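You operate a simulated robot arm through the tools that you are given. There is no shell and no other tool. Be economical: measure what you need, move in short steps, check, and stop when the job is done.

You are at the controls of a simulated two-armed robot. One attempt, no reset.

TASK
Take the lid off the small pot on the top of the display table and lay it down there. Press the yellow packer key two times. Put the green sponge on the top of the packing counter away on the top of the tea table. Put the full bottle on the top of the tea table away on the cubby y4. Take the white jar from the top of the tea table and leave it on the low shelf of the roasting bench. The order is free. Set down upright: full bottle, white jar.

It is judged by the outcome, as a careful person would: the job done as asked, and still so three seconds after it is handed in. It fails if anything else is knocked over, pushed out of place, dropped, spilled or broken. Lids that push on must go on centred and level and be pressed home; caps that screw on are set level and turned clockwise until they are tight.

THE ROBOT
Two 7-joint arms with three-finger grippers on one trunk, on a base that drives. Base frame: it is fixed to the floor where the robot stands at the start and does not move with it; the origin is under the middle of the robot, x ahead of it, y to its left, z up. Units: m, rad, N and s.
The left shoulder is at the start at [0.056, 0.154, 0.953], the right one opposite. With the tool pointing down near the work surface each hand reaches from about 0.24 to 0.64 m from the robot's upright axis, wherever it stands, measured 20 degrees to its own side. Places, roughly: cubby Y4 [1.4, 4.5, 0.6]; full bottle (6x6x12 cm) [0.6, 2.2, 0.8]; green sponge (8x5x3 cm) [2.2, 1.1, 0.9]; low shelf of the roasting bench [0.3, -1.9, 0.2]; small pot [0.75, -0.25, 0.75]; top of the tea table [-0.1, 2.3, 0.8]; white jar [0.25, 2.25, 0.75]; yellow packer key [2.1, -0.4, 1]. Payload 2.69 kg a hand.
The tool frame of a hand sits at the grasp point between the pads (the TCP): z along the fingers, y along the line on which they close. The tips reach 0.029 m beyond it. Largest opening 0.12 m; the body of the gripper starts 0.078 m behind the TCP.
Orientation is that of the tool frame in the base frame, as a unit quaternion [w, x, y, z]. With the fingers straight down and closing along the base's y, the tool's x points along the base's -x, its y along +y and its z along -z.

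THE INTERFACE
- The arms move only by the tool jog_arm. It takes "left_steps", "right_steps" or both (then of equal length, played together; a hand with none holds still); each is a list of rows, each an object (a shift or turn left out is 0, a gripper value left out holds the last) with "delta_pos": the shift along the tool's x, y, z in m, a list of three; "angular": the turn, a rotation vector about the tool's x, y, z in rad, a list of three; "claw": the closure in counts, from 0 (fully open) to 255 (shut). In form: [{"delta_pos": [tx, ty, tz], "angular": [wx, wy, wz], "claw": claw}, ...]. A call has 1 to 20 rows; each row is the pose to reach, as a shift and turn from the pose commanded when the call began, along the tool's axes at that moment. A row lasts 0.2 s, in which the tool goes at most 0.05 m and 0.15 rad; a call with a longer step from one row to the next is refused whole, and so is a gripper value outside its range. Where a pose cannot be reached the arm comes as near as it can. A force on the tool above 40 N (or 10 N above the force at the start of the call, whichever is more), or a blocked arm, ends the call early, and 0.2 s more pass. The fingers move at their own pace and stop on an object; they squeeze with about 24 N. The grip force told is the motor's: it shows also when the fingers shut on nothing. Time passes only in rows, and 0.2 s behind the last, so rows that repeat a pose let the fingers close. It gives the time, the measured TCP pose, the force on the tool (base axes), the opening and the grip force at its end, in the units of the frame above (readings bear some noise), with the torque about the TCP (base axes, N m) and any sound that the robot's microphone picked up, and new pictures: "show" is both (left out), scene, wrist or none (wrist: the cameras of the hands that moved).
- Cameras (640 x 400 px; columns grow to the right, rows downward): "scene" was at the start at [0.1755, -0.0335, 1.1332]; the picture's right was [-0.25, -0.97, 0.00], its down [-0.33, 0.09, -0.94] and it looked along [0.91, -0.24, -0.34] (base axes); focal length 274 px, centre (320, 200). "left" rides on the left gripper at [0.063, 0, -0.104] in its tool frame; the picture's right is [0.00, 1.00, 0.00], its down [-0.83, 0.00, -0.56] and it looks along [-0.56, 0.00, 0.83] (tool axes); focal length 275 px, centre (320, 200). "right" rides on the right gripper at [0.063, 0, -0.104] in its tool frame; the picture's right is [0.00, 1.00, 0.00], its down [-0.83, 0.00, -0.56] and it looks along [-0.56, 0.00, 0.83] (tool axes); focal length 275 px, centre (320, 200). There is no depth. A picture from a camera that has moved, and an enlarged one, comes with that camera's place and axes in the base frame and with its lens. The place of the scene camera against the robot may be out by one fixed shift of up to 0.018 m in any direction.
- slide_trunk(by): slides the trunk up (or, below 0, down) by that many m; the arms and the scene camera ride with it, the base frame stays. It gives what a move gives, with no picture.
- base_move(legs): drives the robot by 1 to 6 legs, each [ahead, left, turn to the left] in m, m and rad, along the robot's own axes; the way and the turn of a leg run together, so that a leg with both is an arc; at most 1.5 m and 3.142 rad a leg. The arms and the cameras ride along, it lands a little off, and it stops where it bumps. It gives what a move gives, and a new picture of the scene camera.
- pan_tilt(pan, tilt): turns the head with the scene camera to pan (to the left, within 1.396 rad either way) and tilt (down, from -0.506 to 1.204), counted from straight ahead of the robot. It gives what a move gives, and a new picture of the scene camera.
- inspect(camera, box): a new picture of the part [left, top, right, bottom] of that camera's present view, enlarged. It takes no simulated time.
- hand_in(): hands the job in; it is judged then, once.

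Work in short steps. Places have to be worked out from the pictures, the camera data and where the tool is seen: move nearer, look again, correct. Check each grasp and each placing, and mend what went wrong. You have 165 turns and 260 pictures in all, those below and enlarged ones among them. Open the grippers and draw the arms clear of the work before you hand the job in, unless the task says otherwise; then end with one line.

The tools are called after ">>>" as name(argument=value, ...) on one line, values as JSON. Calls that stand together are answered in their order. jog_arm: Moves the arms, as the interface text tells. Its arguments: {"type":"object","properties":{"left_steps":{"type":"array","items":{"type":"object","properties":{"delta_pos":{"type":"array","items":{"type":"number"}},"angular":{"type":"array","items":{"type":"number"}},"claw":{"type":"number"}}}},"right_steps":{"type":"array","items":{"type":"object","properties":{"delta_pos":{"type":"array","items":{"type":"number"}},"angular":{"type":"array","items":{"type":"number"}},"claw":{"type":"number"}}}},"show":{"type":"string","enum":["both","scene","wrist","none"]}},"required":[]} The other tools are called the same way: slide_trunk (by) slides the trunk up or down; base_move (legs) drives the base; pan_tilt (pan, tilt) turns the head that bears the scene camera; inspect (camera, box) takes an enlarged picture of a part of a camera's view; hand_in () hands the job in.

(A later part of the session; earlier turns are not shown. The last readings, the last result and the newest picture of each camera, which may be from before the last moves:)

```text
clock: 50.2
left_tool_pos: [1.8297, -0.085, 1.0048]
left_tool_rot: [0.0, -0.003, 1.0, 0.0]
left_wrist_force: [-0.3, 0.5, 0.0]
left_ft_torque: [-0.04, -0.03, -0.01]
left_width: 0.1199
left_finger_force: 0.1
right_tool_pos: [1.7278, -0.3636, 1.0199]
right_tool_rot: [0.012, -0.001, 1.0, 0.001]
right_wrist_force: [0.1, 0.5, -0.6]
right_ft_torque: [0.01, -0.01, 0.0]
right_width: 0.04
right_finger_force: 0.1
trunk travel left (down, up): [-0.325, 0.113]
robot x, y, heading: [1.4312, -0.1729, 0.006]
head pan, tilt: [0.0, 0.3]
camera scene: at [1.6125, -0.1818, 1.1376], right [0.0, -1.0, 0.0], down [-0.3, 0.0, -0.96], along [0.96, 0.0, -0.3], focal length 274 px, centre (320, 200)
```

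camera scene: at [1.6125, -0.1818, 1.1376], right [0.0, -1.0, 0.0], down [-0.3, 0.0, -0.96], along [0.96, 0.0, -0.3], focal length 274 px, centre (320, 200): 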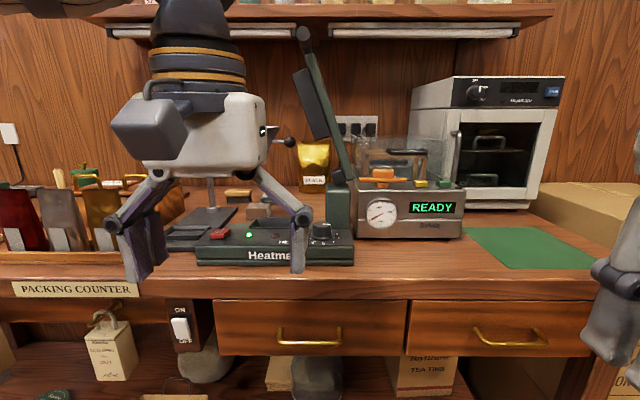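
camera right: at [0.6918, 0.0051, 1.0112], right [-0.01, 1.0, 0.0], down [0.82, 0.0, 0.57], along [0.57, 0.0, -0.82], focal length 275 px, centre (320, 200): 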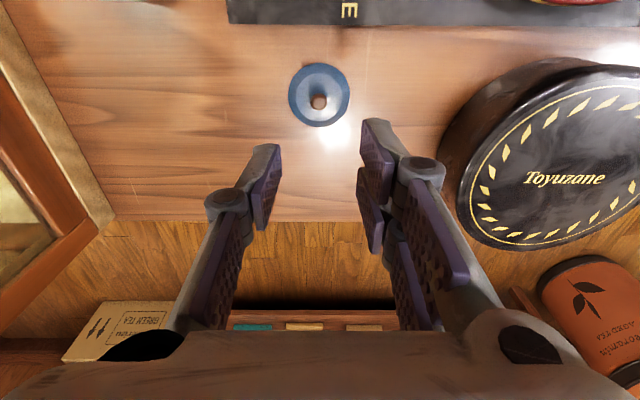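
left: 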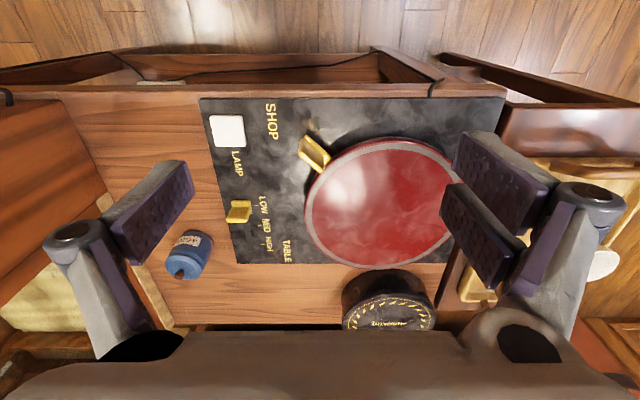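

The machine showing READY should be the packer. I zoom in to find its yellow key.

>>> inspect(camera="scene", box=[330, 120, 490, 250])

>>> inspect(camera="scene", box=[180, 200, 360, 280])

>>> inspect(camera="right", box=[0, 0, 640, 400])

```text
3.08 times, centred on (410, 185) of scene
camera zoom: at [1.6125, -0.1818, 1.1376], right [0.0, -1.0, 0.0], down [-0.3, 0.0, -0.96], along [0.96, 0.0, -0.3], focal length 842 px, centre (43, 246)
```

zoom: 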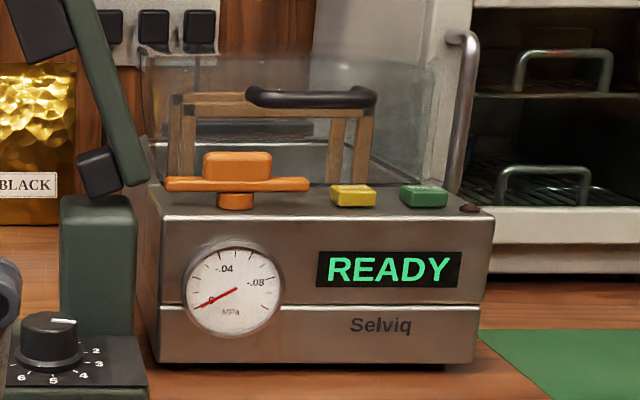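

```text
3.56 times, centred on (270, 240) of scene
camera zoom: at [1.6125, -0.1818, 1.1376], right [0.0, -1.0, 0.0], down [-0.3, 0.0, -0.96], along [0.96, 0.0, -0.3], focal length 973 px, centre (498, 58)
```

zoom: 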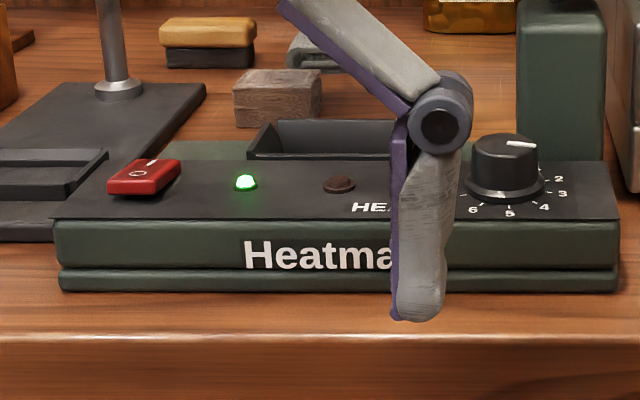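

```text
1.00 times, centred on (320, 200) of right (not enlarged: the box is as wide or as high as the picture)
camera zoom: at [1.6625, -0.3652, 1.1229], right [-0.01, 1.0, 0.0], down [0.82, 0.01, 0.58], along [0.58, 0.01, -0.82], focal length 275 px, centre (320, 200)
```

zoom: 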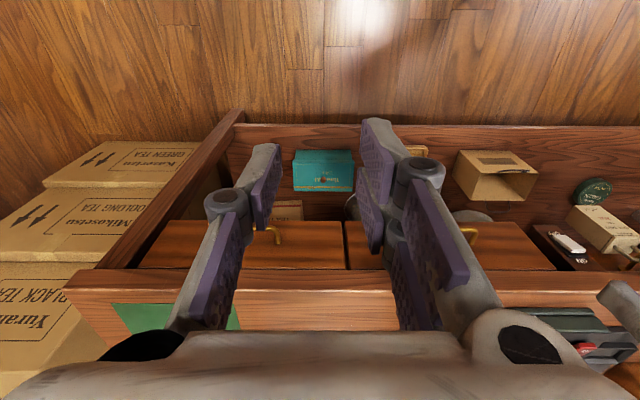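

The yellow key is on the packer's top front, at about [2.17,-0.39,1.0]. I pull the left hand back, close the right gripper, raise it a little and drive 0.14 ahead.

>>> jog_arm(left_steps=[{"delta_pos": [0.04, 0, -0.02]}, {"delta_pos": [0.08, 0, -0.04]}, {"delta_pos": [0.11, 0, -0.05]}, {"delta_pos": [0.11, 0, -0.05]}], right_steps=[{"delta_pos": [0, 0, -0.03], "claw": 255}, {"delta_pos": [0, 0, -0.06]}, {"delta_pos": [0, 0, -0.08]}, {"delta_pos": [0, 0, -0.08]}], show="none")

>>> base_move(legs=[[0.14, 0, 0]])

>>> inspect(camera="right", box=[0, 0, 640, 400])

```text
clock: 51.2
left_tool_pos: [1.7202, -0.0839, 1.0537]
left_tool_rot: [0.0, -0.003, 1.0, 0.0]
left_wrist_force: [-0.5, 0.4, 0.2]
left_ft_torque: [0.0, 0.02, 0.0]
left_width: 0.1199
left_finger_force: 0.0
right_tool_pos: [1.7311, -0.3434, 1.0547]
right_tool_rot: [0.011, -0.002, 1.0, 0.0]
right_wrist_force: [-0.1, 0.3, 0.0]
right_ft_torque: [-0.02, -0.05, 0.0]
right_width: 0.0001
right_finger_force: 24.4
right hand out of reach, approached as far as the arm can: row 1, 2, 3, 4
trunk travel left (down, up): [-0.325, 0.113]
robot x, y, heading: [1.4351, -0.1727, 0.007]
head pan, tilt: [0.0, 0.3]
```

```text
clock: 52.5
left_tool_pos: [1.8596, -0.0829, 1.0531]
left_tool_rot: [-0.001, -0.004, 1.0, 0.0]
left_wrist_force: [0.0, -0.6, -0.1]
left_ft_torque: [-0.02, 0.03, 0.01]
left_width: 0.12
left_finger_force: 0.1
right_tool_pos: [1.8674, -0.3441, 1.0527]
right_tool_rot: [0.011, -0.003, 1.0, 0.001]
right_wrist_force: [1.4, 0.0, -1.1]
right_ft_torque: [0.0, 0.04, 0.02]
right_width: 0.0001
right_finger_force: 24.1
trunk travel left (down, up): [-0.325, 0.113]
robot x, y, heading: [1.5726, -0.172, 0.005]
head pan, tilt: [0.0, 0.3]
camera scene: at [1.7506, -0.1804, 1.1375], right [0.01, -1.0, 0.0], down [-0.3, 0.0, -0.95], along [0.95, 0.01, -0.3], focal length 274 px, centre (320, 200)
```

scene: 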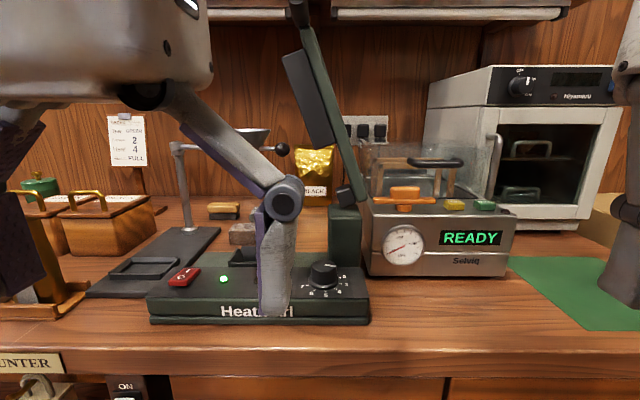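

```text
1.00 times, centred on (320, 200) of right (not enlarged: the box is as wide or as high as the picture)
camera zoom: at [1.8035, -0.345, 1.1566], right [-0.01, 1.0, 0.0], down [0.82, 0.01, 0.58], along [0.57, 0.01, -0.82], focal length 275 px, centre (320, 200)
```

zoom: 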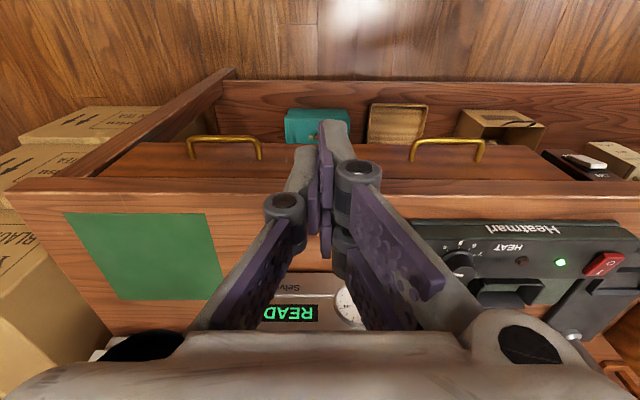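

Two scene views put the key at [2.168,-0.39,1.00], and allowing for the camera offset seen before, about [2.155,-0.378,1.0]. I move the right hand forward, still high, for a wrist view.

>>> jog_arm(right_steps=[{"delta_pos": [-0.04, 0, -0.01]}, {"delta_pos": [-0.08, 0, -0.02]}, {"delta_pos": [-0.12, 0, -0.02]}, {"delta_pos": [-0.16, 0, -0.02]}, {"delta_pos": [-0.19, 0, -0.02]}])

```text
clock: 53.7
left_tool_pos: [1.8583, -0.082, 1.0523]
left_tool_rot: [0.0, -0.004, 1.0, 0.0]
left_wrist_force: [-0.3, 1.4, -0.9]
left_ft_torque: [0.0, 0.02, 0.01]
left_width: 0.12
left_finger_force: 0.0
right_tool_pos: [2.058, -0.3418, 1.0775]
right_tool_rot: [0.012, -0.002, 1.0, 0.002]
right_wrist_force: [0.1, -0.4, 0.3]
right_ft_torque: [0.02, 0.01, 0.03]
right_width: 0.0
right_finger_force: 23.9
right hand out of reach, approached as far as the arm can: row 1, 2
trunk travel left (down, up): [-0.325, 0.113]
robot x, y, heading: [1.5725, -0.1722, 0.006]
head pan, tilt: [0.0, 0.3]
camera scene: at [1.7503, -0.1802, 1.1375], right [0.01, -1.0, 0.0], down [-0.3, 0.0, -0.96], along [0.96, 0.01, -0.3], focal length 274 px, centre (320, 200)
camera right: at [1.9919, -0.3426, 1.1798], right [-0.01, 1.0, 0.0], down [0.82, 0.01, 0.58], along [0.58, 0.01, -0.82], focal length 275 px, centre (320, 200)
```

scene: 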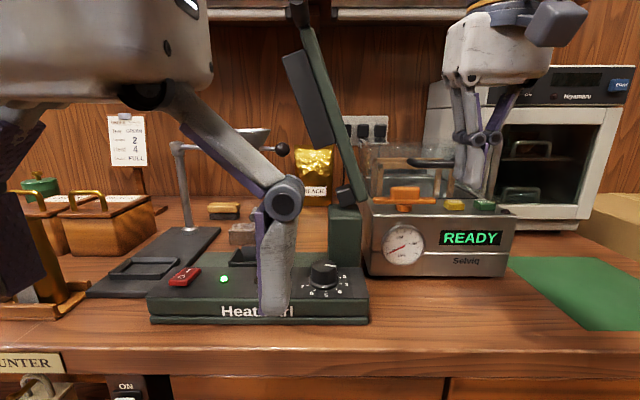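
right: 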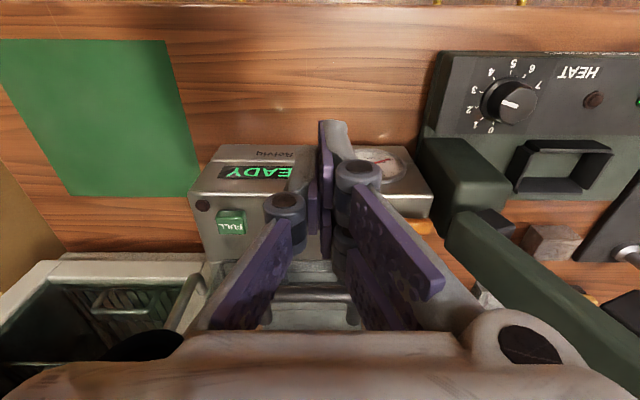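

The green FULL key is visible, but the yellow one hides behind the finger. I open the fingers partly to see it between them.

>>> jog_arm(right_steps=[{"delta_pos": [0, -0.015, 0], "claw": 110}, {"delta_pos": [0, -0.025, 0]}, {"delta_pos": [0, -0.025, 0]}], show="wrist")

```text
clock: 54.5
left_tool_pos: [1.8581, -0.0835, 1.053]
left_tool_rot: [0.0, -0.003, 1.0, 0.0]
left_wrist_force: [0.1, 0.4, -0.3]
left_ft_torque: [0.04, -0.05, 0.02]
left_width: 0.12
left_finger_force: 0.1
right_tool_pos: [2.0581, -0.3656, 1.0778]
right_tool_rot: [0.013, -0.003, 1.0, 0.001]
right_wrist_force: [-0.8, -0.1, 0.0]
right_ft_torque: [-0.01, -0.02, 0.02]
right_width: 0.0683
right_finger_force: 0.0
trunk travel left (down, up): [-0.325, 0.113]
robot x, y, heading: [1.5692, -0.1732, 0.009]
head pan, tilt: [0.0, 0.3]
camera right: at [1.9925, -0.3685, 1.1802], right [-0.01, 1.0, 0.0], down [0.82, 0.01, 0.58], along [0.58, 0.01, -0.82], focal length 275 px, centre (320, 200)
```

right: 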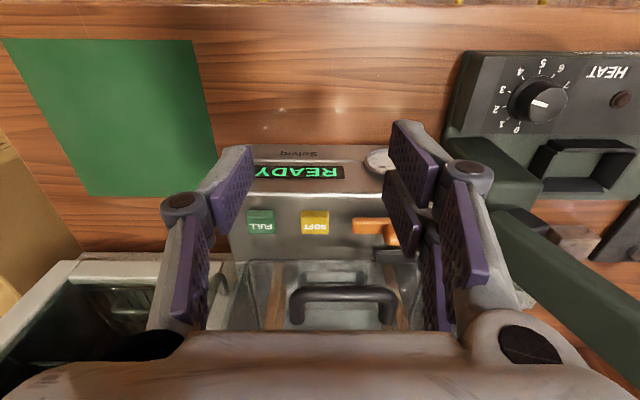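

The yellow key is at about [2.142,-0.371,1.0]. I close the fingers and move over it, keeping height.

>>> jog_arm(right_steps=[{"delta_pos": [-0.03, -0.005, 0], "claw": 255}, {"delta_pos": [-0.06, -0.005, 0]}, {"delta_pos": [-0.084, -0.005, 0]}, {"delta_pos": [-0.084, -0.005, 0.015]}])

>>> inspect(camera="scene", box=[380, 130, 540, 260])

```text
clock: 55.5
left_tool_pos: [1.8586, -0.0832, 1.0529]
left_tool_rot: [0.0, -0.003, 1.0, 0.0]
left_wrist_force: [0.0, -0.1, 0.9]
left_ft_torque: [0.02, 0.05, -0.01]
left_width: 0.12
left_finger_force: 0.0
right_tool_pos: [2.1007, -0.3672, 1.0381]
right_tool_rot: [0.012, -0.003, 1.0, 0.002]
right_wrist_force: [-0.3, -0.1, 0.3]
right_ft_torque: [0.02, 0.04, 0.0]
right_width: 0.0
right_finger_force: 24.0
right hand out of reach, approached as far as the arm can: row 1, 2, 3, 4
trunk travel left (down, up): [-0.325, 0.113]
robot x, y, heading: [1.5723, -0.1724, 0.003]
head pan, tilt: [0.0, 0.3]
camera scene: at [1.75, -0.1809, 1.1376], right [0.01, -1.0, 0.0], down [-0.3, 0.0, -0.96], along [0.96, 0.01, -0.3], focal length 274 px, centre (320, 200)
camera right: at [2.0347, -0.3695, 1.1404], right [-0.01, 1.0, 0.0], down [0.82, 0.01, 0.58], along [0.58, 0.01, -0.82], focal length 275 px, centre (320, 200)
```

scene: 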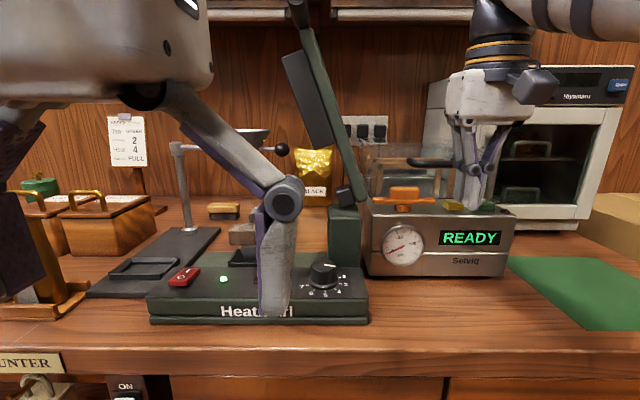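
right: 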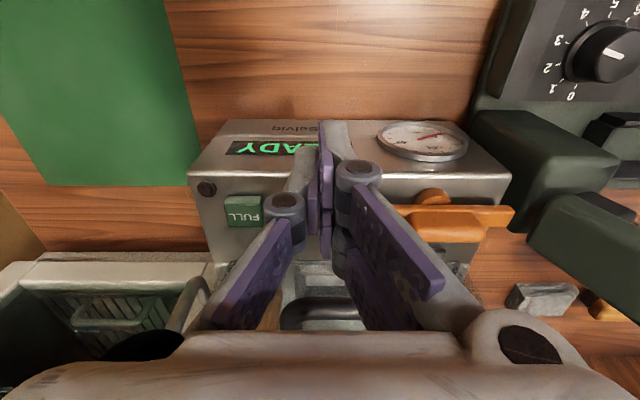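

```text
3.08 times, centred on (460, 195) of scene
camera zoom: at [1.75, -0.1809, 1.1376], right [0.01, -1.0, 0.0], down [-0.3, 0.0, -0.96], along [0.96, 0.01, -0.3], focal length 842 px, centre (-111, 215)
```

zoom: 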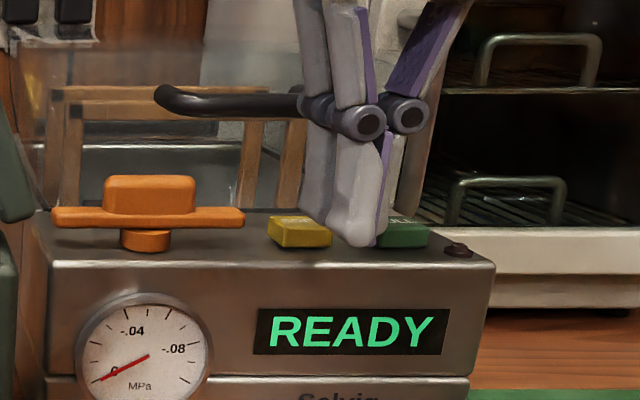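

The arm is at the edge of its reach at this height. I raise the trunk by 0.1 and move 0.05 closer.

>>> slide_trunk(by=0.1)

>>> base_move(legs=[[0.05, 0, 0]])

```text
clock: 56.9
left_tool_pos: [1.8587, -0.0829, 1.1518]
left_tool_rot: [-0.001, -0.004, 1.0, 0.0]
left_wrist_force: [-0.1, 0.9, -0.8]
left_ft_torque: [0.01, 0.03, 0.0]
left_width: 0.12
left_finger_force: 0.0
right_tool_pos: [2.0401, -0.3676, 1.2433]
right_tool_rot: [0.118, -0.004, 0.993, 0.002]
right_wrist_force: [1.1, -0.1, 0.2]
right_ft_torque: [-0.02, 0.0, -0.01]
right_width: 0.0
right_finger_force: 23.4
trunk travel left (down, up): [-0.425, 0.013]
robot x, y, heading: [1.5733, -0.1726, 0.009]
head pan, tilt: [0.0, 0.3]
```

```text
clock: 57.8
left_tool_pos: [1.9072, -0.0833, 1.1529]
left_tool_rot: [-0.001, -0.003, 1.0, 0.0]
left_wrist_force: [-0.3, 0.4, -0.1]
left_ft_torque: [-0.01, 0.02, -0.01]
left_width: 0.1199
left_finger_force: 0.0
right_tool_pos: [2.0878, -0.3659, 1.2447]
right_tool_rot: [0.119, -0.002, 0.993, 0.002]
right_wrist_force: [0.0, -0.1, 0.0]
right_ft_torque: [0.0, 0.04, 0.0]
right_width: 0.0002
right_finger_force: 23.7
trunk travel left (down, up): [-0.425, 0.013]
robot x, y, heading: [1.6171, -0.174, 0.008]
head pan, tilt: [0.0, 0.3]
camera scene: at [1.7324, -0.1805, 1.2539], right [0.01, -1.0, 0.0], down [-0.3, 0.0, -0.96], along [0.96, 0.01, -0.3], focal length 274 px, centre (320, 200)
```

scene: 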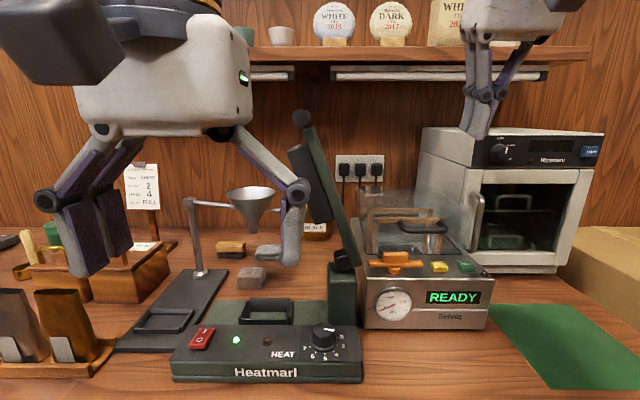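

The right hand tilted forward 0.24 rad when the trunk rose. I level it and bring it to about [2.138,-0.37,1.105].

>>> jog_arm(right_steps=[{"delta_pos": [-0.004, -0.001, 0.037], "angular": [0, 0.08, 0]}, {"delta_pos": [-0.008, -0.002, 0.074], "angular": [0, 0.16, 0]}, {"delta_pos": [-0.012, -0.004, 0.111], "angular": [0, 0.238, 0]}, {"delta_pos": [-0.0156, -0.004, 0.145], "angular": [0, 0.238, 0]}, {"delta_pos": [-0.0156, -0.004, 0.145], "angular": [0, 0.238, 0]}])

>>> inspect(camera="scene", box=[360, 180, 520, 310])

```text
clock: 59.0
left_tool_pos: [1.9058, -0.0825, 1.1543]
left_tool_rot: [0.002, -0.003, 1.0, 0.0]
left_wrist_force: [-0.3, -0.4, -0.6]
left_ft_torque: [0.02, -0.04, 0.02]
left_width: 0.1198
left_finger_force: 0.1
right_tool_pos: [2.1279, -0.3657, 1.1096]
right_tool_rot: [0.002, -0.003, 1.0, 0.002]
right_wrist_force: [-1.4, -0.1, -0.2]
right_ft_torque: [0.01, 0.0, 0.03]
right_width: 0.0
right_finger_force: 23.9
right hand out of reach, approached as far as the arm can: row 2, 3, 4, 5
trunk travel left (down, up): [-0.425, 0.013]
robot x, y, heading: [1.6165, -0.1707, 0.007]
head pan, tilt: [0.0, 0.3]
camera scene: at [1.7303, -0.1805, 1.2542], right [0.01, -1.0, 0.0], down [-0.29, 0.0, -0.96], along [0.96, 0.01, -0.29], focal length 274 px, centre (320, 200)
camera right: at [2.0653, -0.3677, 1.2139], right [-0.01, 1.0, 0.0], down [0.83, 0.01, 0.56], along [0.56, 0.01, -0.83], focal length 275 px, centre (320, 200)
```

scene: 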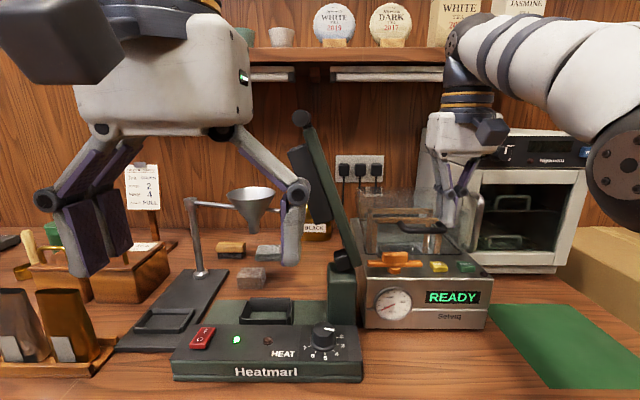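
right: 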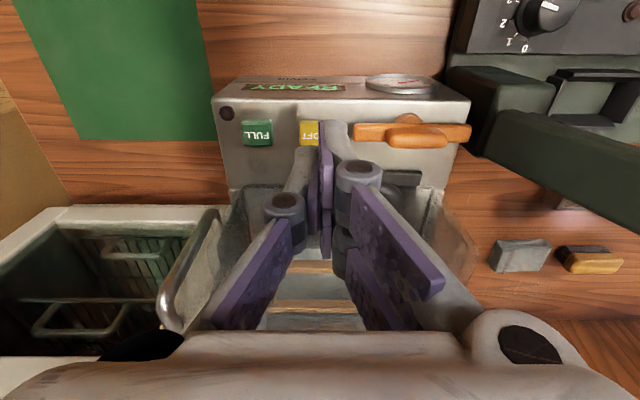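

```text
3.08 times, centred on (440, 245) of scene
camera zoom: at [1.7303, -0.1805, 1.2542], right [0.01, -1.0, 0.0], down [-0.29, 0.0, -0.96], along [0.96, 0.01, -0.29], focal length 842 px, centre (-49, 62)
```

zoom: 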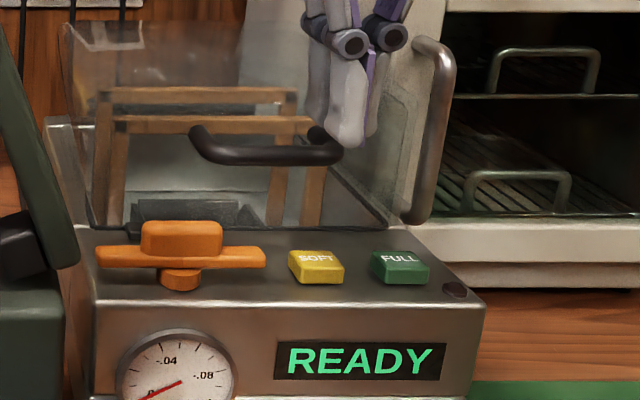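

The yellow SOFT key triangulates to [2.146,-0.370,0.994]. I drive 0.02 ahead so the tips sit right above it.

>>> base_move(legs=[[0.025, -0.004, 0]])

>>> inspect(camera="right", box=[220, 60, 420, 220])

```text
clock: 59.8
left_tool_pos: [1.9319, -0.086, 1.1539]
left_tool_rot: [0.001, -0.004, 1.0, 0.0]
left_wrist_force: [0.5, 0.7, 0.0]
left_ft_torque: [0.01, 0.07, 0.02]
left_width: 0.1198
left_finger_force: 0.1
right_tool_pos: [2.1551, -0.3696, 1.1089]
right_tool_rot: [0.001, -0.003, 1.0, 0.002]
right_wrist_force: [0.4, 0.2, 0.2]
right_ft_torque: [-0.03, 0.03, 0.01]
right_width: 0.0
right_finger_force: 23.9
trunk travel left (down, up): [-0.425, 0.013]
robot x, y, heading: [1.6444, -0.1741, 0.007]
head pan, tilt: [0.0, 0.3]
camera scene: at [1.7566, -0.1843, 1.254], right [0.01, -1.0, 0.0], down [-0.3, 0.0, -0.96], along [0.96, 0.01, -0.3], focal length 274 px, centre (320, 200)
```

scene: 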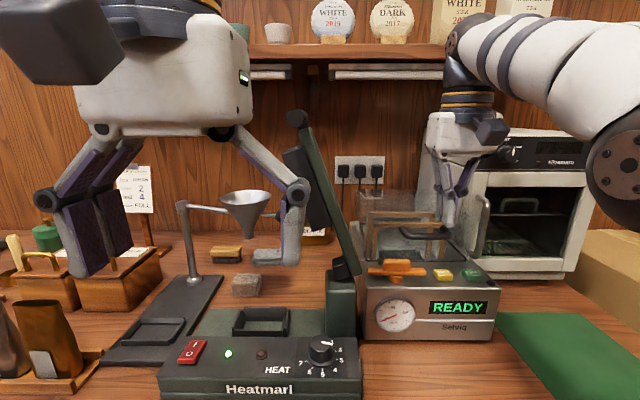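

```text
2.50 times, centred on (320, 140) of right
camera zoom: at [2.0915, -0.3714, 1.2134], right [-0.01, 1.0, 0.0], down [0.83, 0.01, 0.56], along [0.56, 0.01, -0.83], focal length 688 px, centre (320, 350)
```

zoom: 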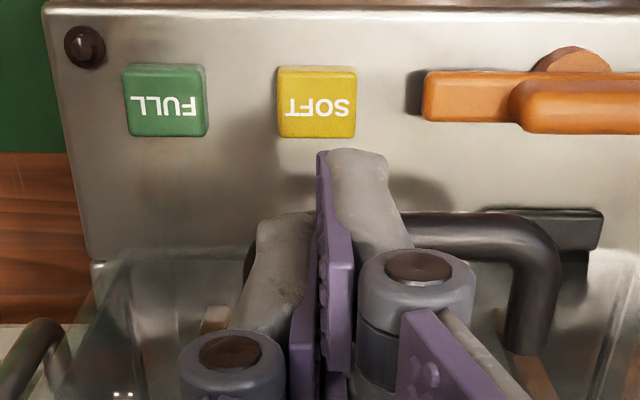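

The key is centred ahead of the tips. I shift 9 mm back toward me, 4 mm right, and come down to just above it.

>>> jog_arm(right_steps=[{"delta_pos": [0.009, -0.004, 0.02]}, {"delta_pos": [0.009, -0.004, 0.05]}, {"delta_pos": [0.009, -0.004, 0.07]}, {"delta_pos": [0.009, -0.004, 0.075]}])

>>> inspect(camera="scene", box=[360, 200, 520, 330])

```text
clock: 60.4
left_tool_pos: [1.927, -0.0855, 1.1555]
left_tool_rot: [0.003, -0.005, 1.0, -0.001]
left_wrist_force: [0.1, -0.4, -0.3]
left_ft_torque: [0.02, 0.03, 0.0]
left_width: 0.12
left_finger_force: 0.0
right_tool_pos: [2.1455, -0.3743, 1.0864]
right_tool_rot: [0.02, -0.003, 1.0, 0.002]
right_wrist_force: [-12.1, 0.1, 28.4]
right_ft_torque: [0.1, -0.25, 0.1]
right_width: 0.0
right_finger_force: 24.1
trunk travel left (down, up): [-0.425, 0.013]
robot x, y, heading: [1.6472, -0.1731, 0.008]
head pan, tilt: [0.0, 0.3]
stopped in row 2 (right hand): the force on the tool passed its limit at 54 N (the readings are from after the stop); the commanded pose is now the measured one
camera scene: at [1.752, -0.1836, 1.2549], right [0.01, -1.0, 0.0], down [-0.29, 0.0, -0.96], along [0.96, 0.01, -0.29], focal length 274 px, centre (320, 200)
camera right: at [2.0763, -0.3754, 1.1879], right [-0.01, 1.0, 0.0], down [0.81, 0.01, 0.59], along [0.59, 0.01, -0.81], focal length 275 px, centre (320, 200)
```

scene: 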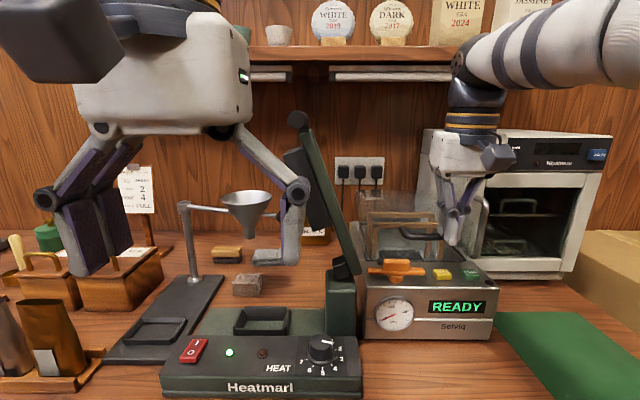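
right: 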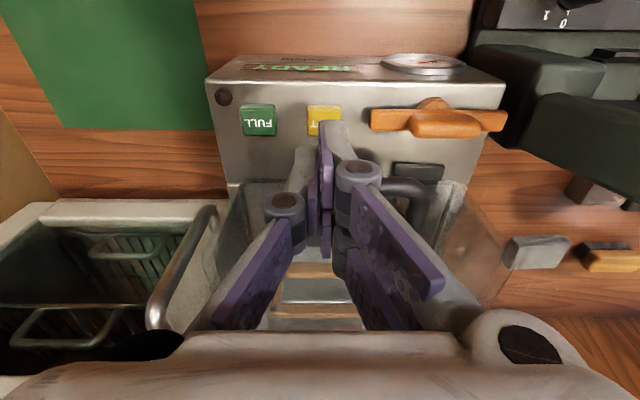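

```text
3.08 times, centred on (440, 265) of scene
camera zoom: at [1.752, -0.1836, 1.2549], right [0.01, -1.0, 0.0], down [-0.29, 0.0, -0.96], along [0.96, 0.01, -0.29], focal length 842 px, centre (-49, 0)
```

zoom: 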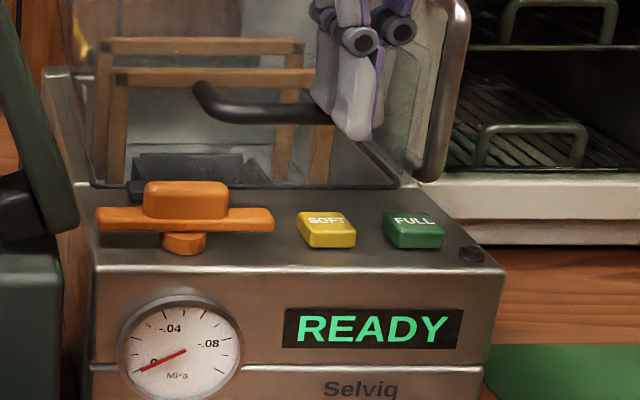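

Contact came 6 cm above the key and pushed me up and back. The tips must have touched the chamber lid's handle bar, which sits just behind the key. I lift, back off and tilt the fingers forward so they come in from the front.

>>> jog_arm(right_steps=[{"delta_pos": [0.005, 0, -0.015], "angular": [0, 0, 0]}, {"delta_pos": [0.025, 0, -0.018], "angular": [0, -0.11, 0]}, {"delta_pos": [0.032, 0, -0.018], "angular": [0, -0.22, 0]}, {"delta_pos": [0.032, 0, -0.018], "angular": [0, -0.24, 0]}], show="wrist")

>>> inspect(camera="scene", box=[360, 200, 520, 330])

```text
clock: 61.4
left_tool_pos: [1.9313, -0.087, 1.1546]
left_tool_rot: [0.001, -0.004, 1.0, 0.0]
left_wrist_force: [0.0, 0.8, -0.7]
left_ft_torque: [-0.03, -0.04, 0.02]
left_width: 0.12
left_finger_force: 0.0
right_tool_pos: [2.1152, -0.3738, 1.0967]
right_tool_rot: [0.134, -0.003, 0.991, 0.003]
right_wrist_force: [-0.6, 0.0, -0.1]
right_ft_torque: [-0.01, -0.01, 0.0]
right_width: 0.0003
right_finger_force: 24.1
trunk travel left (down, up): [-0.425, 0.013]
robot x, y, heading: [1.6445, -0.1732, 0.007]
head pan, tilt: [0.0, 0.3]
camera right: at [2.0266, -0.3762, 1.1795], right [-0.01, 1.0, 0.0], down [0.65, 0.0, 0.76], along [0.76, 0.01, -0.65], focal length 275 px, centre (320, 200)
```

right: 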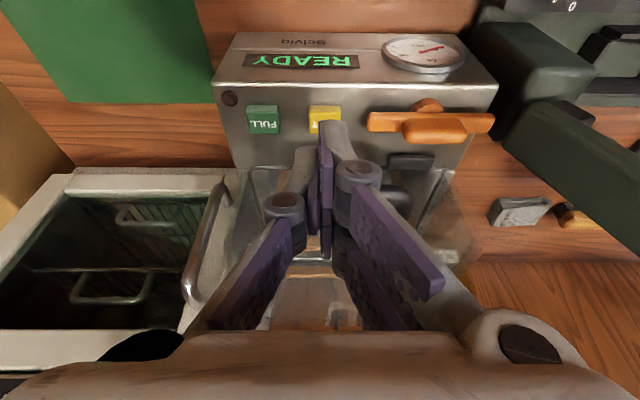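

```text
3.08 times, centred on (440, 265) of scene
camera zoom: at [1.7562, -0.1847, 1.2539], right [0.01, -1.0, 0.0], down [-0.3, 0.0, -0.96], along [0.96, 0.01, -0.3], focal length 842 px, centre (-49, 0)
```

zoom: 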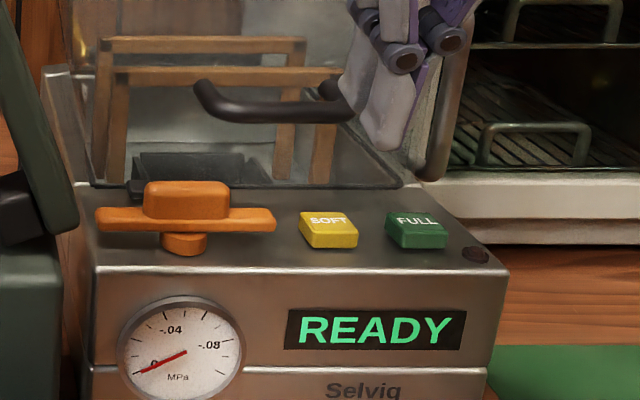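

The handle now sits behind and above the tilted fingers. I move to 2 cm above the key.

>>> jog_arm(right_steps=[{"delta_pos": [-0.002, 0.001, 0.02]}, {"delta_pos": [-0.004, 0.001, 0.04]}, {"delta_pos": [-0.0055, 0.001, 0.0554]}], show="wrist")

>>> inspect(camera="scene", box=[360, 200, 520, 330])

```text
clock: 62.2
left_tool_pos: [1.9326, -0.087, 1.1541]
left_tool_rot: [0.001, -0.004, 1.0, 0.0]
left_wrist_force: [-0.6, 0.1, -0.4]
left_ft_torque: [0.01, 0.0, 0.01]
left_width: 0.1199
left_finger_force: 0.1
right_tool_pos: [2.1346, -0.3727, 1.0434]
right_tool_rot: [0.134, -0.002, 0.991, 0.002]
right_wrist_force: [-0.5, 0.8, 0.0]
right_ft_torque: [0.01, -0.01, -0.05]
right_width: 0.0
right_finger_force: 23.9
trunk travel left (down, up): [-0.425, 0.013]
robot x, y, heading: [1.6431, -0.1725, 0.003]
head pan, tilt: [0.0, 0.3]
camera right: at [2.0466, -0.3745, 1.1276], right [-0.01, 1.0, 0.0], down [0.65, 0.01, 0.76], along [0.76, 0.01, -0.65], focal length 275 px, centre (320, 200)
```

right: 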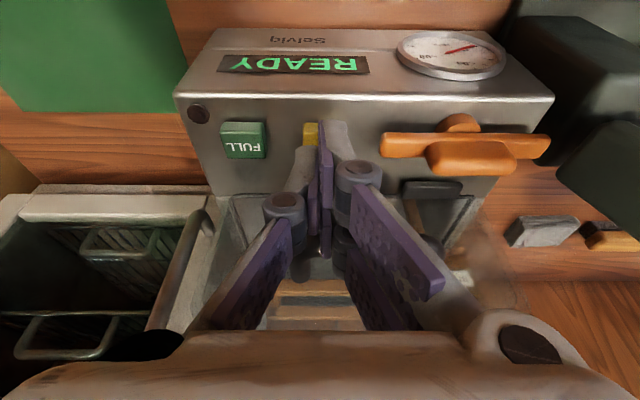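

```text
3.08 times, centred on (440, 265) of scene
camera zoom: at [1.7565, -0.1843, 1.2539], right [0.01, -1.0, 0.0], down [-0.3, 0.0, -0.96], along [0.96, 0.01, -0.3], focal length 842 px, centre (-49, 0)
```

zoom: 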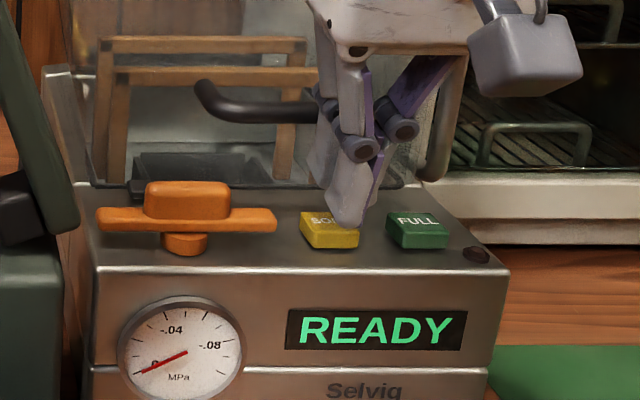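

Tips are right above the key. I press straight down in small steps and come back up right after.

>>> jog_arm(right_steps=[{"delta_pos": [0.0027, 0.003, 0.0096]}, {"delta_pos": [0.0037, 0.003, 0.0135]}, {"delta_pos": [0.0048, 0.003, 0.0173]}, {"delta_pos": [0.0056, 0.003, 0.0202]}, {"delta_pos": [0.0064, 0.003, 0.0231]}], show="wrist")

>>> inspect(camera="scene", box=[360, 200, 520, 330])

```text
clock: 63.4
left_tool_pos: [1.9305, -0.0862, 1.1538]
left_tool_rot: [0.002, -0.004, 1.0, 0.0]
left_wrist_force: [-0.9, 0.3, 0.1]
left_ft_torque: [-0.02, 0.0, 0.01]
left_width: 0.1199
left_finger_force: 0.0
right_tool_pos: [2.1345, -0.3705, 1.0228]
right_tool_rot: [0.135, -0.003, 0.991, 0.002]
right_wrist_force: [-2.3, 1.2, 7.8]
right_ft_torque: [0.03, 0.03, -0.02]
right_width: 0.0058
right_finger_force: 28.7
trunk travel left (down, up): [-0.425, 0.013]
robot x, y, heading: [1.6435, -0.1748, 0.008]
head pan, tilt: [0.0, 0.3]
heard: click
camera right: at [2.0457, -0.3714, 1.1052], right [-0.01, 1.0, 0.0], down [0.65, 0.0, 0.76], along [0.76, 0.01, -0.65], focal length 275 px, centre (320, 200)
```

right: 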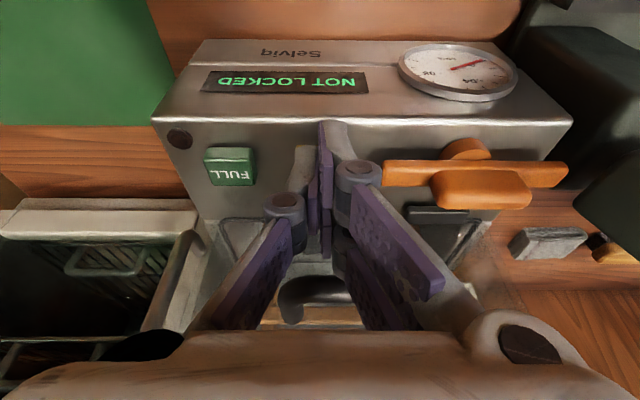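

```text
3.08 times, centred on (440, 265) of scene
camera zoom: at [1.7553, -0.1839, 1.2542], right [0.01, -1.0, 0.0], down [-0.3, 0.0, -0.96], along [0.96, 0.01, -0.3], focal length 842 px, centre (-49, 0)
```

zoom: 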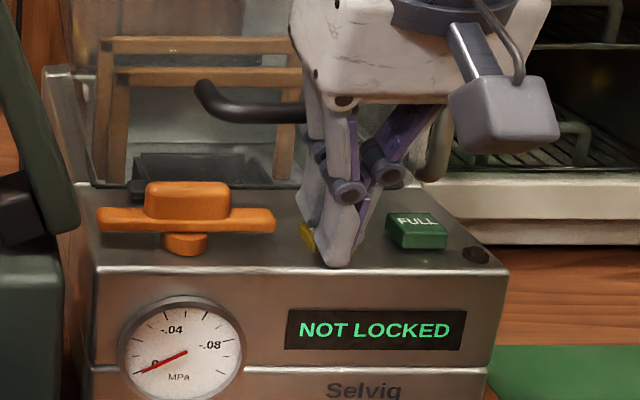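

Click: one press registered and the display answered. I lift clear and let it release.

>>> jog_arm(right_steps=[{"delta_pos": [-0.0032, 0, -0.0116]}, {"delta_pos": [-0.0054, 0, -0.0193]}, {"delta_pos": [-0.0054, 0, -0.0193]}], show="none")

>>> inspect(camera="scene", box=[360, 200, 520, 330])

```text
clock: 64.2
left_tool_pos: [1.9315, -0.087, 1.1534]
left_tool_rot: [0.001, -0.005, 1.0, 0.001]
left_wrist_force: [0.3, 0.0, -0.3]
left_ft_torque: [-0.01, -0.02, -0.04]
left_width: 0.1199
left_finger_force: 0.0
right_tool_pos: [2.1354, -0.3699, 1.04]
right_tool_rot: [0.134, -0.002, 0.991, 0.002]
right_wrist_force: [0.5, -0.3, 0.6]
right_ft_torque: [0.0, -0.01, -0.01]
right_width: 0.0001
right_finger_force: 28.4
trunk travel left (down, up): [-0.425, 0.013]
robot x, y, heading: [1.6473, -0.174, 0.003]
head pan, tilt: [0.0, 0.3]
```

```text
3.08 times, centred on (440, 265) of scene
camera zoom: at [1.7564, -0.1843, 1.2539], right [0.01, -1.0, 0.0], down [-0.3, 0.0, -0.96], along [0.96, 0.01, -0.3], focal length 842 px, centre (-49, 0)
```

zoom: 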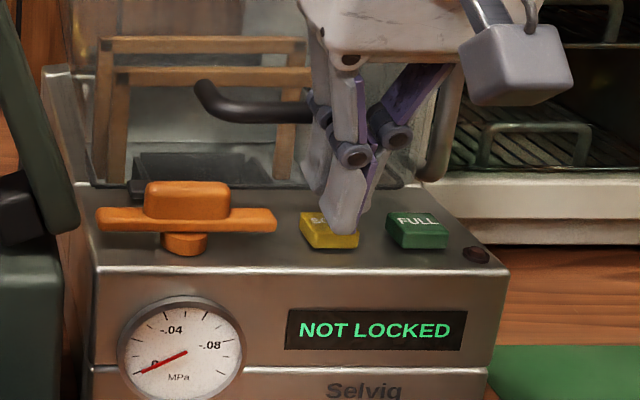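

The key has come back up. I press it a second time the same way.

>>> jog_arm(right_steps=[{"delta_pos": [0.0027, 0, 0.0096]}, {"delta_pos": [0.0037, 0, 0.0135]}, {"delta_pos": [0.0048, 0, 0.0173]}, {"delta_pos": [0.0054, 0, 0.0193]}, {"delta_pos": [0.0054, 0, 0.0193]}, {"delta_pos": [0.0032, 0, 0.0116]}, {"delta_pos": [0, 0, 0]}, {"delta_pos": [-0.0027, 0, -0.02]}, {"delta_pos": [0.003, 0, -0.05]}], show="none")

>>> inspect(camera="scene", box=[360, 200, 520, 330])

```text
clock: 66.2
left_tool_pos: [1.9307, -0.0853, 1.1545]
left_tool_rot: [0.001, -0.005, 1.0, 0.0]
left_wrist_force: [-0.7, 0.8, 0.4]
left_ft_torque: [0.02, -0.02, -0.02]
left_width: 0.12
left_finger_force: 0.1
right_tool_pos: [2.1181, -0.3706, 1.0894]
right_tool_rot: [0.135, -0.002, 0.991, 0.002]
right_wrist_force: [-0.5, 0.7, -0.2]
right_ft_torque: [0.01, -0.05, 0.02]
right_width: 0.0
right_finger_force: 28.4
trunk travel left (down, up): [-0.425, 0.013]
robot x, y, heading: [1.6426, -0.1714, 0.012]
head pan, tilt: [0.0, 0.3]
heard: click
```

```text
3.08 times, centred on (440, 265) of scene
camera zoom: at [1.7554, -0.1842, 1.2541], right [0.01, -1.0, 0.0], down [-0.29, 0.0, -0.96], along [0.96, 0.01, -0.29], focal length 842 px, centre (-49, 0)
```

zoom: 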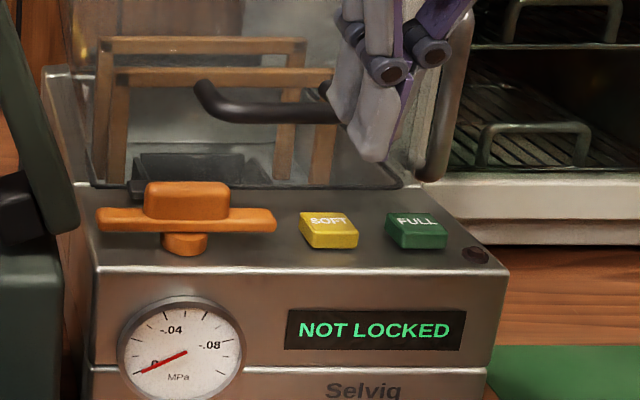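

Second click heard; the key is done. I back away, level and fold the right hand, and lower the trunk.

>>> base_move(legs=[[-0.25, 0, 0]])

>>> jog_arm(right_steps=[{"delta_pos": [0.02, 0, 0.0], "angular": [0, 0.13, 0]}, {"delta_pos": [0.05, 0, 0.0], "angular": [0, 0.269, 0]}, {"delta_pos": [0.09, 0, 0.01], "angular": [0, 0.269, 0]}, {"delta_pos": [0.13, 0, 0.02], "angular": [0, 0.269, 0]}, {"delta_pos": [0.16, 0, 0.02], "angular": [0, 0.269, 0]}], show="none")

>>> slide_trunk(by=-0.08)

```text
clock: 68.0
left_tool_pos: [1.6874, -0.0876, 1.1529]
left_tool_rot: [0.001, -0.004, 1.0, 0.0]
left_wrist_force: [0.5, 0.0, -0.4]
left_ft_torque: [-0.02, -0.03, 0.04]
left_width: 0.1198
left_finger_force: 0.2
right_tool_pos: [1.874, -0.3733, 1.0879]
right_tool_rot: [0.133, -0.003, 0.991, 0.002]
right_wrist_force: [-0.1, -0.7, 0.2]
right_ft_torque: [0.01, -0.03, -0.02]
right_width: 0.0002
right_finger_force: 28.8
trunk travel left (down, up): [-0.425, 0.013]
robot x, y, heading: [1.4007, -0.174, 0.005]
head pan, tilt: [0.0, 0.3]
camera scene: at [1.5105, -0.1862, 1.2539], right [0.01, -1.0, 0.0], down [-0.3, 0.0, -0.96], along [0.96, 0.01, -0.3], focal length 274 px, centre (320, 200)
```

scene: 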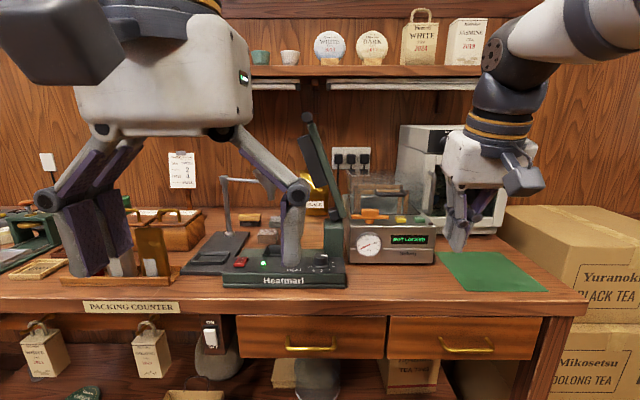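

```text
clock: 69.2
left_tool_pos: [1.6854, -0.0879, 1.1525]
left_tool_rot: [0.0, -0.005, 1.0, -0.001]
left_wrist_force: [-0.6, -0.7, 1.1]
left_ft_torque: [0.01, 0.02, 0.02]
left_width: 0.1199
left_finger_force: 0.0
right_tool_pos: [1.7246, -0.3728, 1.0264]
right_tool_rot: [0.001, -0.004, 1.0, 0.002]
right_wrist_force: [0.6, 0.2, -1.6]
right_ft_torque: [0.03, -0.02, -0.02]
right_width: 0.0
right_finger_force: 28.5
trunk travel left (down, up): [-0.425, 0.013]
robot x, y, heading: [1.3983, -0.1771, 0.01]
head pan, tilt: [0.0, 0.3]
```

```text
clock: 70.3
left_tool_pos: [1.6851, -0.0881, 1.073]
left_tool_rot: [0.001, -0.005, 1.0, 0.0]
left_wrist_force: [-0.2, 0.2, 0.4]
left_ft_torque: [0.02, 0.02, -0.01]
left_width: 0.1202
left_finger_force: 0.0
right_tool_pos: [1.7264, -0.3737, 0.9468]
right_tool_rot: [0.001, -0.003, 1.0, 0.002]
right_wrist_force: [0.1, -0.3, -0.1]
right_ft_torque: [-0.01, 0.0, 0.01]
right_width: 0.0
right_finger_force: 29.1
trunk travel left (down, up): [-0.345, 0.093]
robot x, y, heading: [1.4006, -0.1769, 0.007]
head pan, tilt: [0.0, 0.3]
```

I raise the right hand a little for clearance and drive left along the counter to y≈0.87.

>>> jog_arm(right_steps=[{"delta_pos": [0.02, 0, -0.03], "claw": 60}, {"delta_pos": [0.04, 0, -0.07]}, {"delta_pos": [0.04, 0, -0.07]}], show="none")

>>> base_move(legs=[[0, 1.04, -0.007]])

>>> pan_tilt(pan=0.25, tilt=0.35)

```text
clock: 71.1
left_tool_pos: [1.6859, -0.0879, 1.0739]
left_tool_rot: [0.001, -0.005, 1.0, 0.0]
left_wrist_force: [0.2, 0.2, -0.8]
left_ft_torque: [0.0, 0.03, -0.05]
left_width: 0.1202
left_finger_force: 0.0
right_tool_pos: [1.6859, -0.3761, 1.0161]
right_tool_rot: [-0.001, -0.004, 1.0, 0.001]
right_wrist_force: [0.6, 0.6, 0.0]
right_ft_torque: [0.01, 0.0, 0.01]
right_width: 0.0915
right_finger_force: 0.0
trunk travel left (down, up): [-0.345, 0.093]
robot x, y, heading: [1.4003, -0.1761, 0.008]
head pan, tilt: [0.0, 0.3]
```

```text
clock: 79.5
left_tool_pos: [1.6869, 0.9628, 1.0727]
left_tool_rot: [0.0, 0.002, 1.0, 0.0]
left_wrist_force: [0.8, 0.0, -0.2]
left_ft_torque: [0.0, 0.0, 0.01]
left_width: 0.12
left_finger_force: 0.1
right_tool_pos: [1.6831, 0.6766, 1.0152]
right_tool_rot: [0.001, 0.003, 1.0, 0.002]
right_wrist_force: [-0.4, 0.0, -0.8]
right_ft_torque: [0.04, -0.04, 0.02]
right_width: 0.092
right_finger_force: 0.0
trunk travel left (down, up): [-0.345, 0.093]
robot x, y, heading: [1.3967, 0.8762, -0.011]
head pan, tilt: [0.0, 0.3]
camera scene: at [1.5694, 0.8675, 1.1598], right [-0.01, -1.0, 0.0], down [-0.3, 0.0, -0.96], along [0.96, 0.0, -0.3], focal length 274 px, centre (320, 200)
```

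scene: 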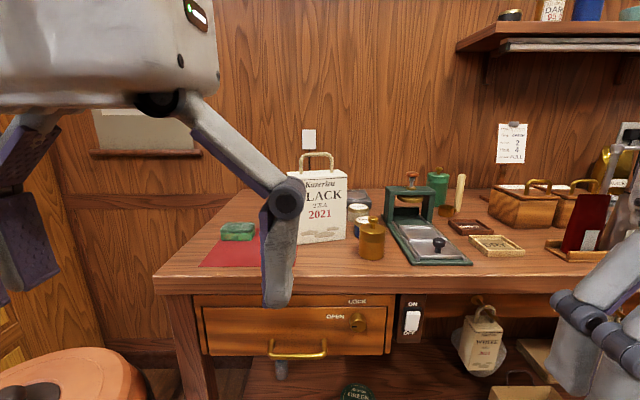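

```text
clock: 80.3
left_tool_pos: [1.6853, 0.9644, 1.0734]
left_tool_rot: [0.001, 0.003, 1.0, 0.0]
left_wrist_force: [-0.2, 0.8, 0.8]
left_ft_torque: [0.04, 0.01, 0.0]
left_width: 0.1199
left_finger_force: 0.0
right_tool_pos: [1.6812, 0.676, 1.0149]
right_tool_rot: [-0.001, 0.004, 1.0, 0.002]
right_wrist_force: [-0.3, 0.3, -0.8]
right_ft_torque: [0.0, 0.03, -0.02]
right_width: 0.0918
right_finger_force: 0.1
trunk travel left (down, up): [-0.345, 0.093]
robot x, y, heading: [1.399, 0.877, -0.007]
head pan, tilt: [0.25, 0.351]
camera scene: at [1.5664, 0.8903, 1.1551], right [0.24, -0.97, 0.0], down [-0.33, -0.08, -0.94], along [0.91, 0.23, -0.34], focal length 274 px, centre (320, 200)
```

scene: 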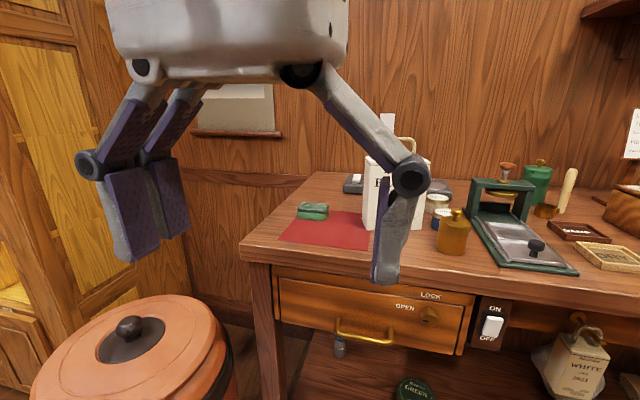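

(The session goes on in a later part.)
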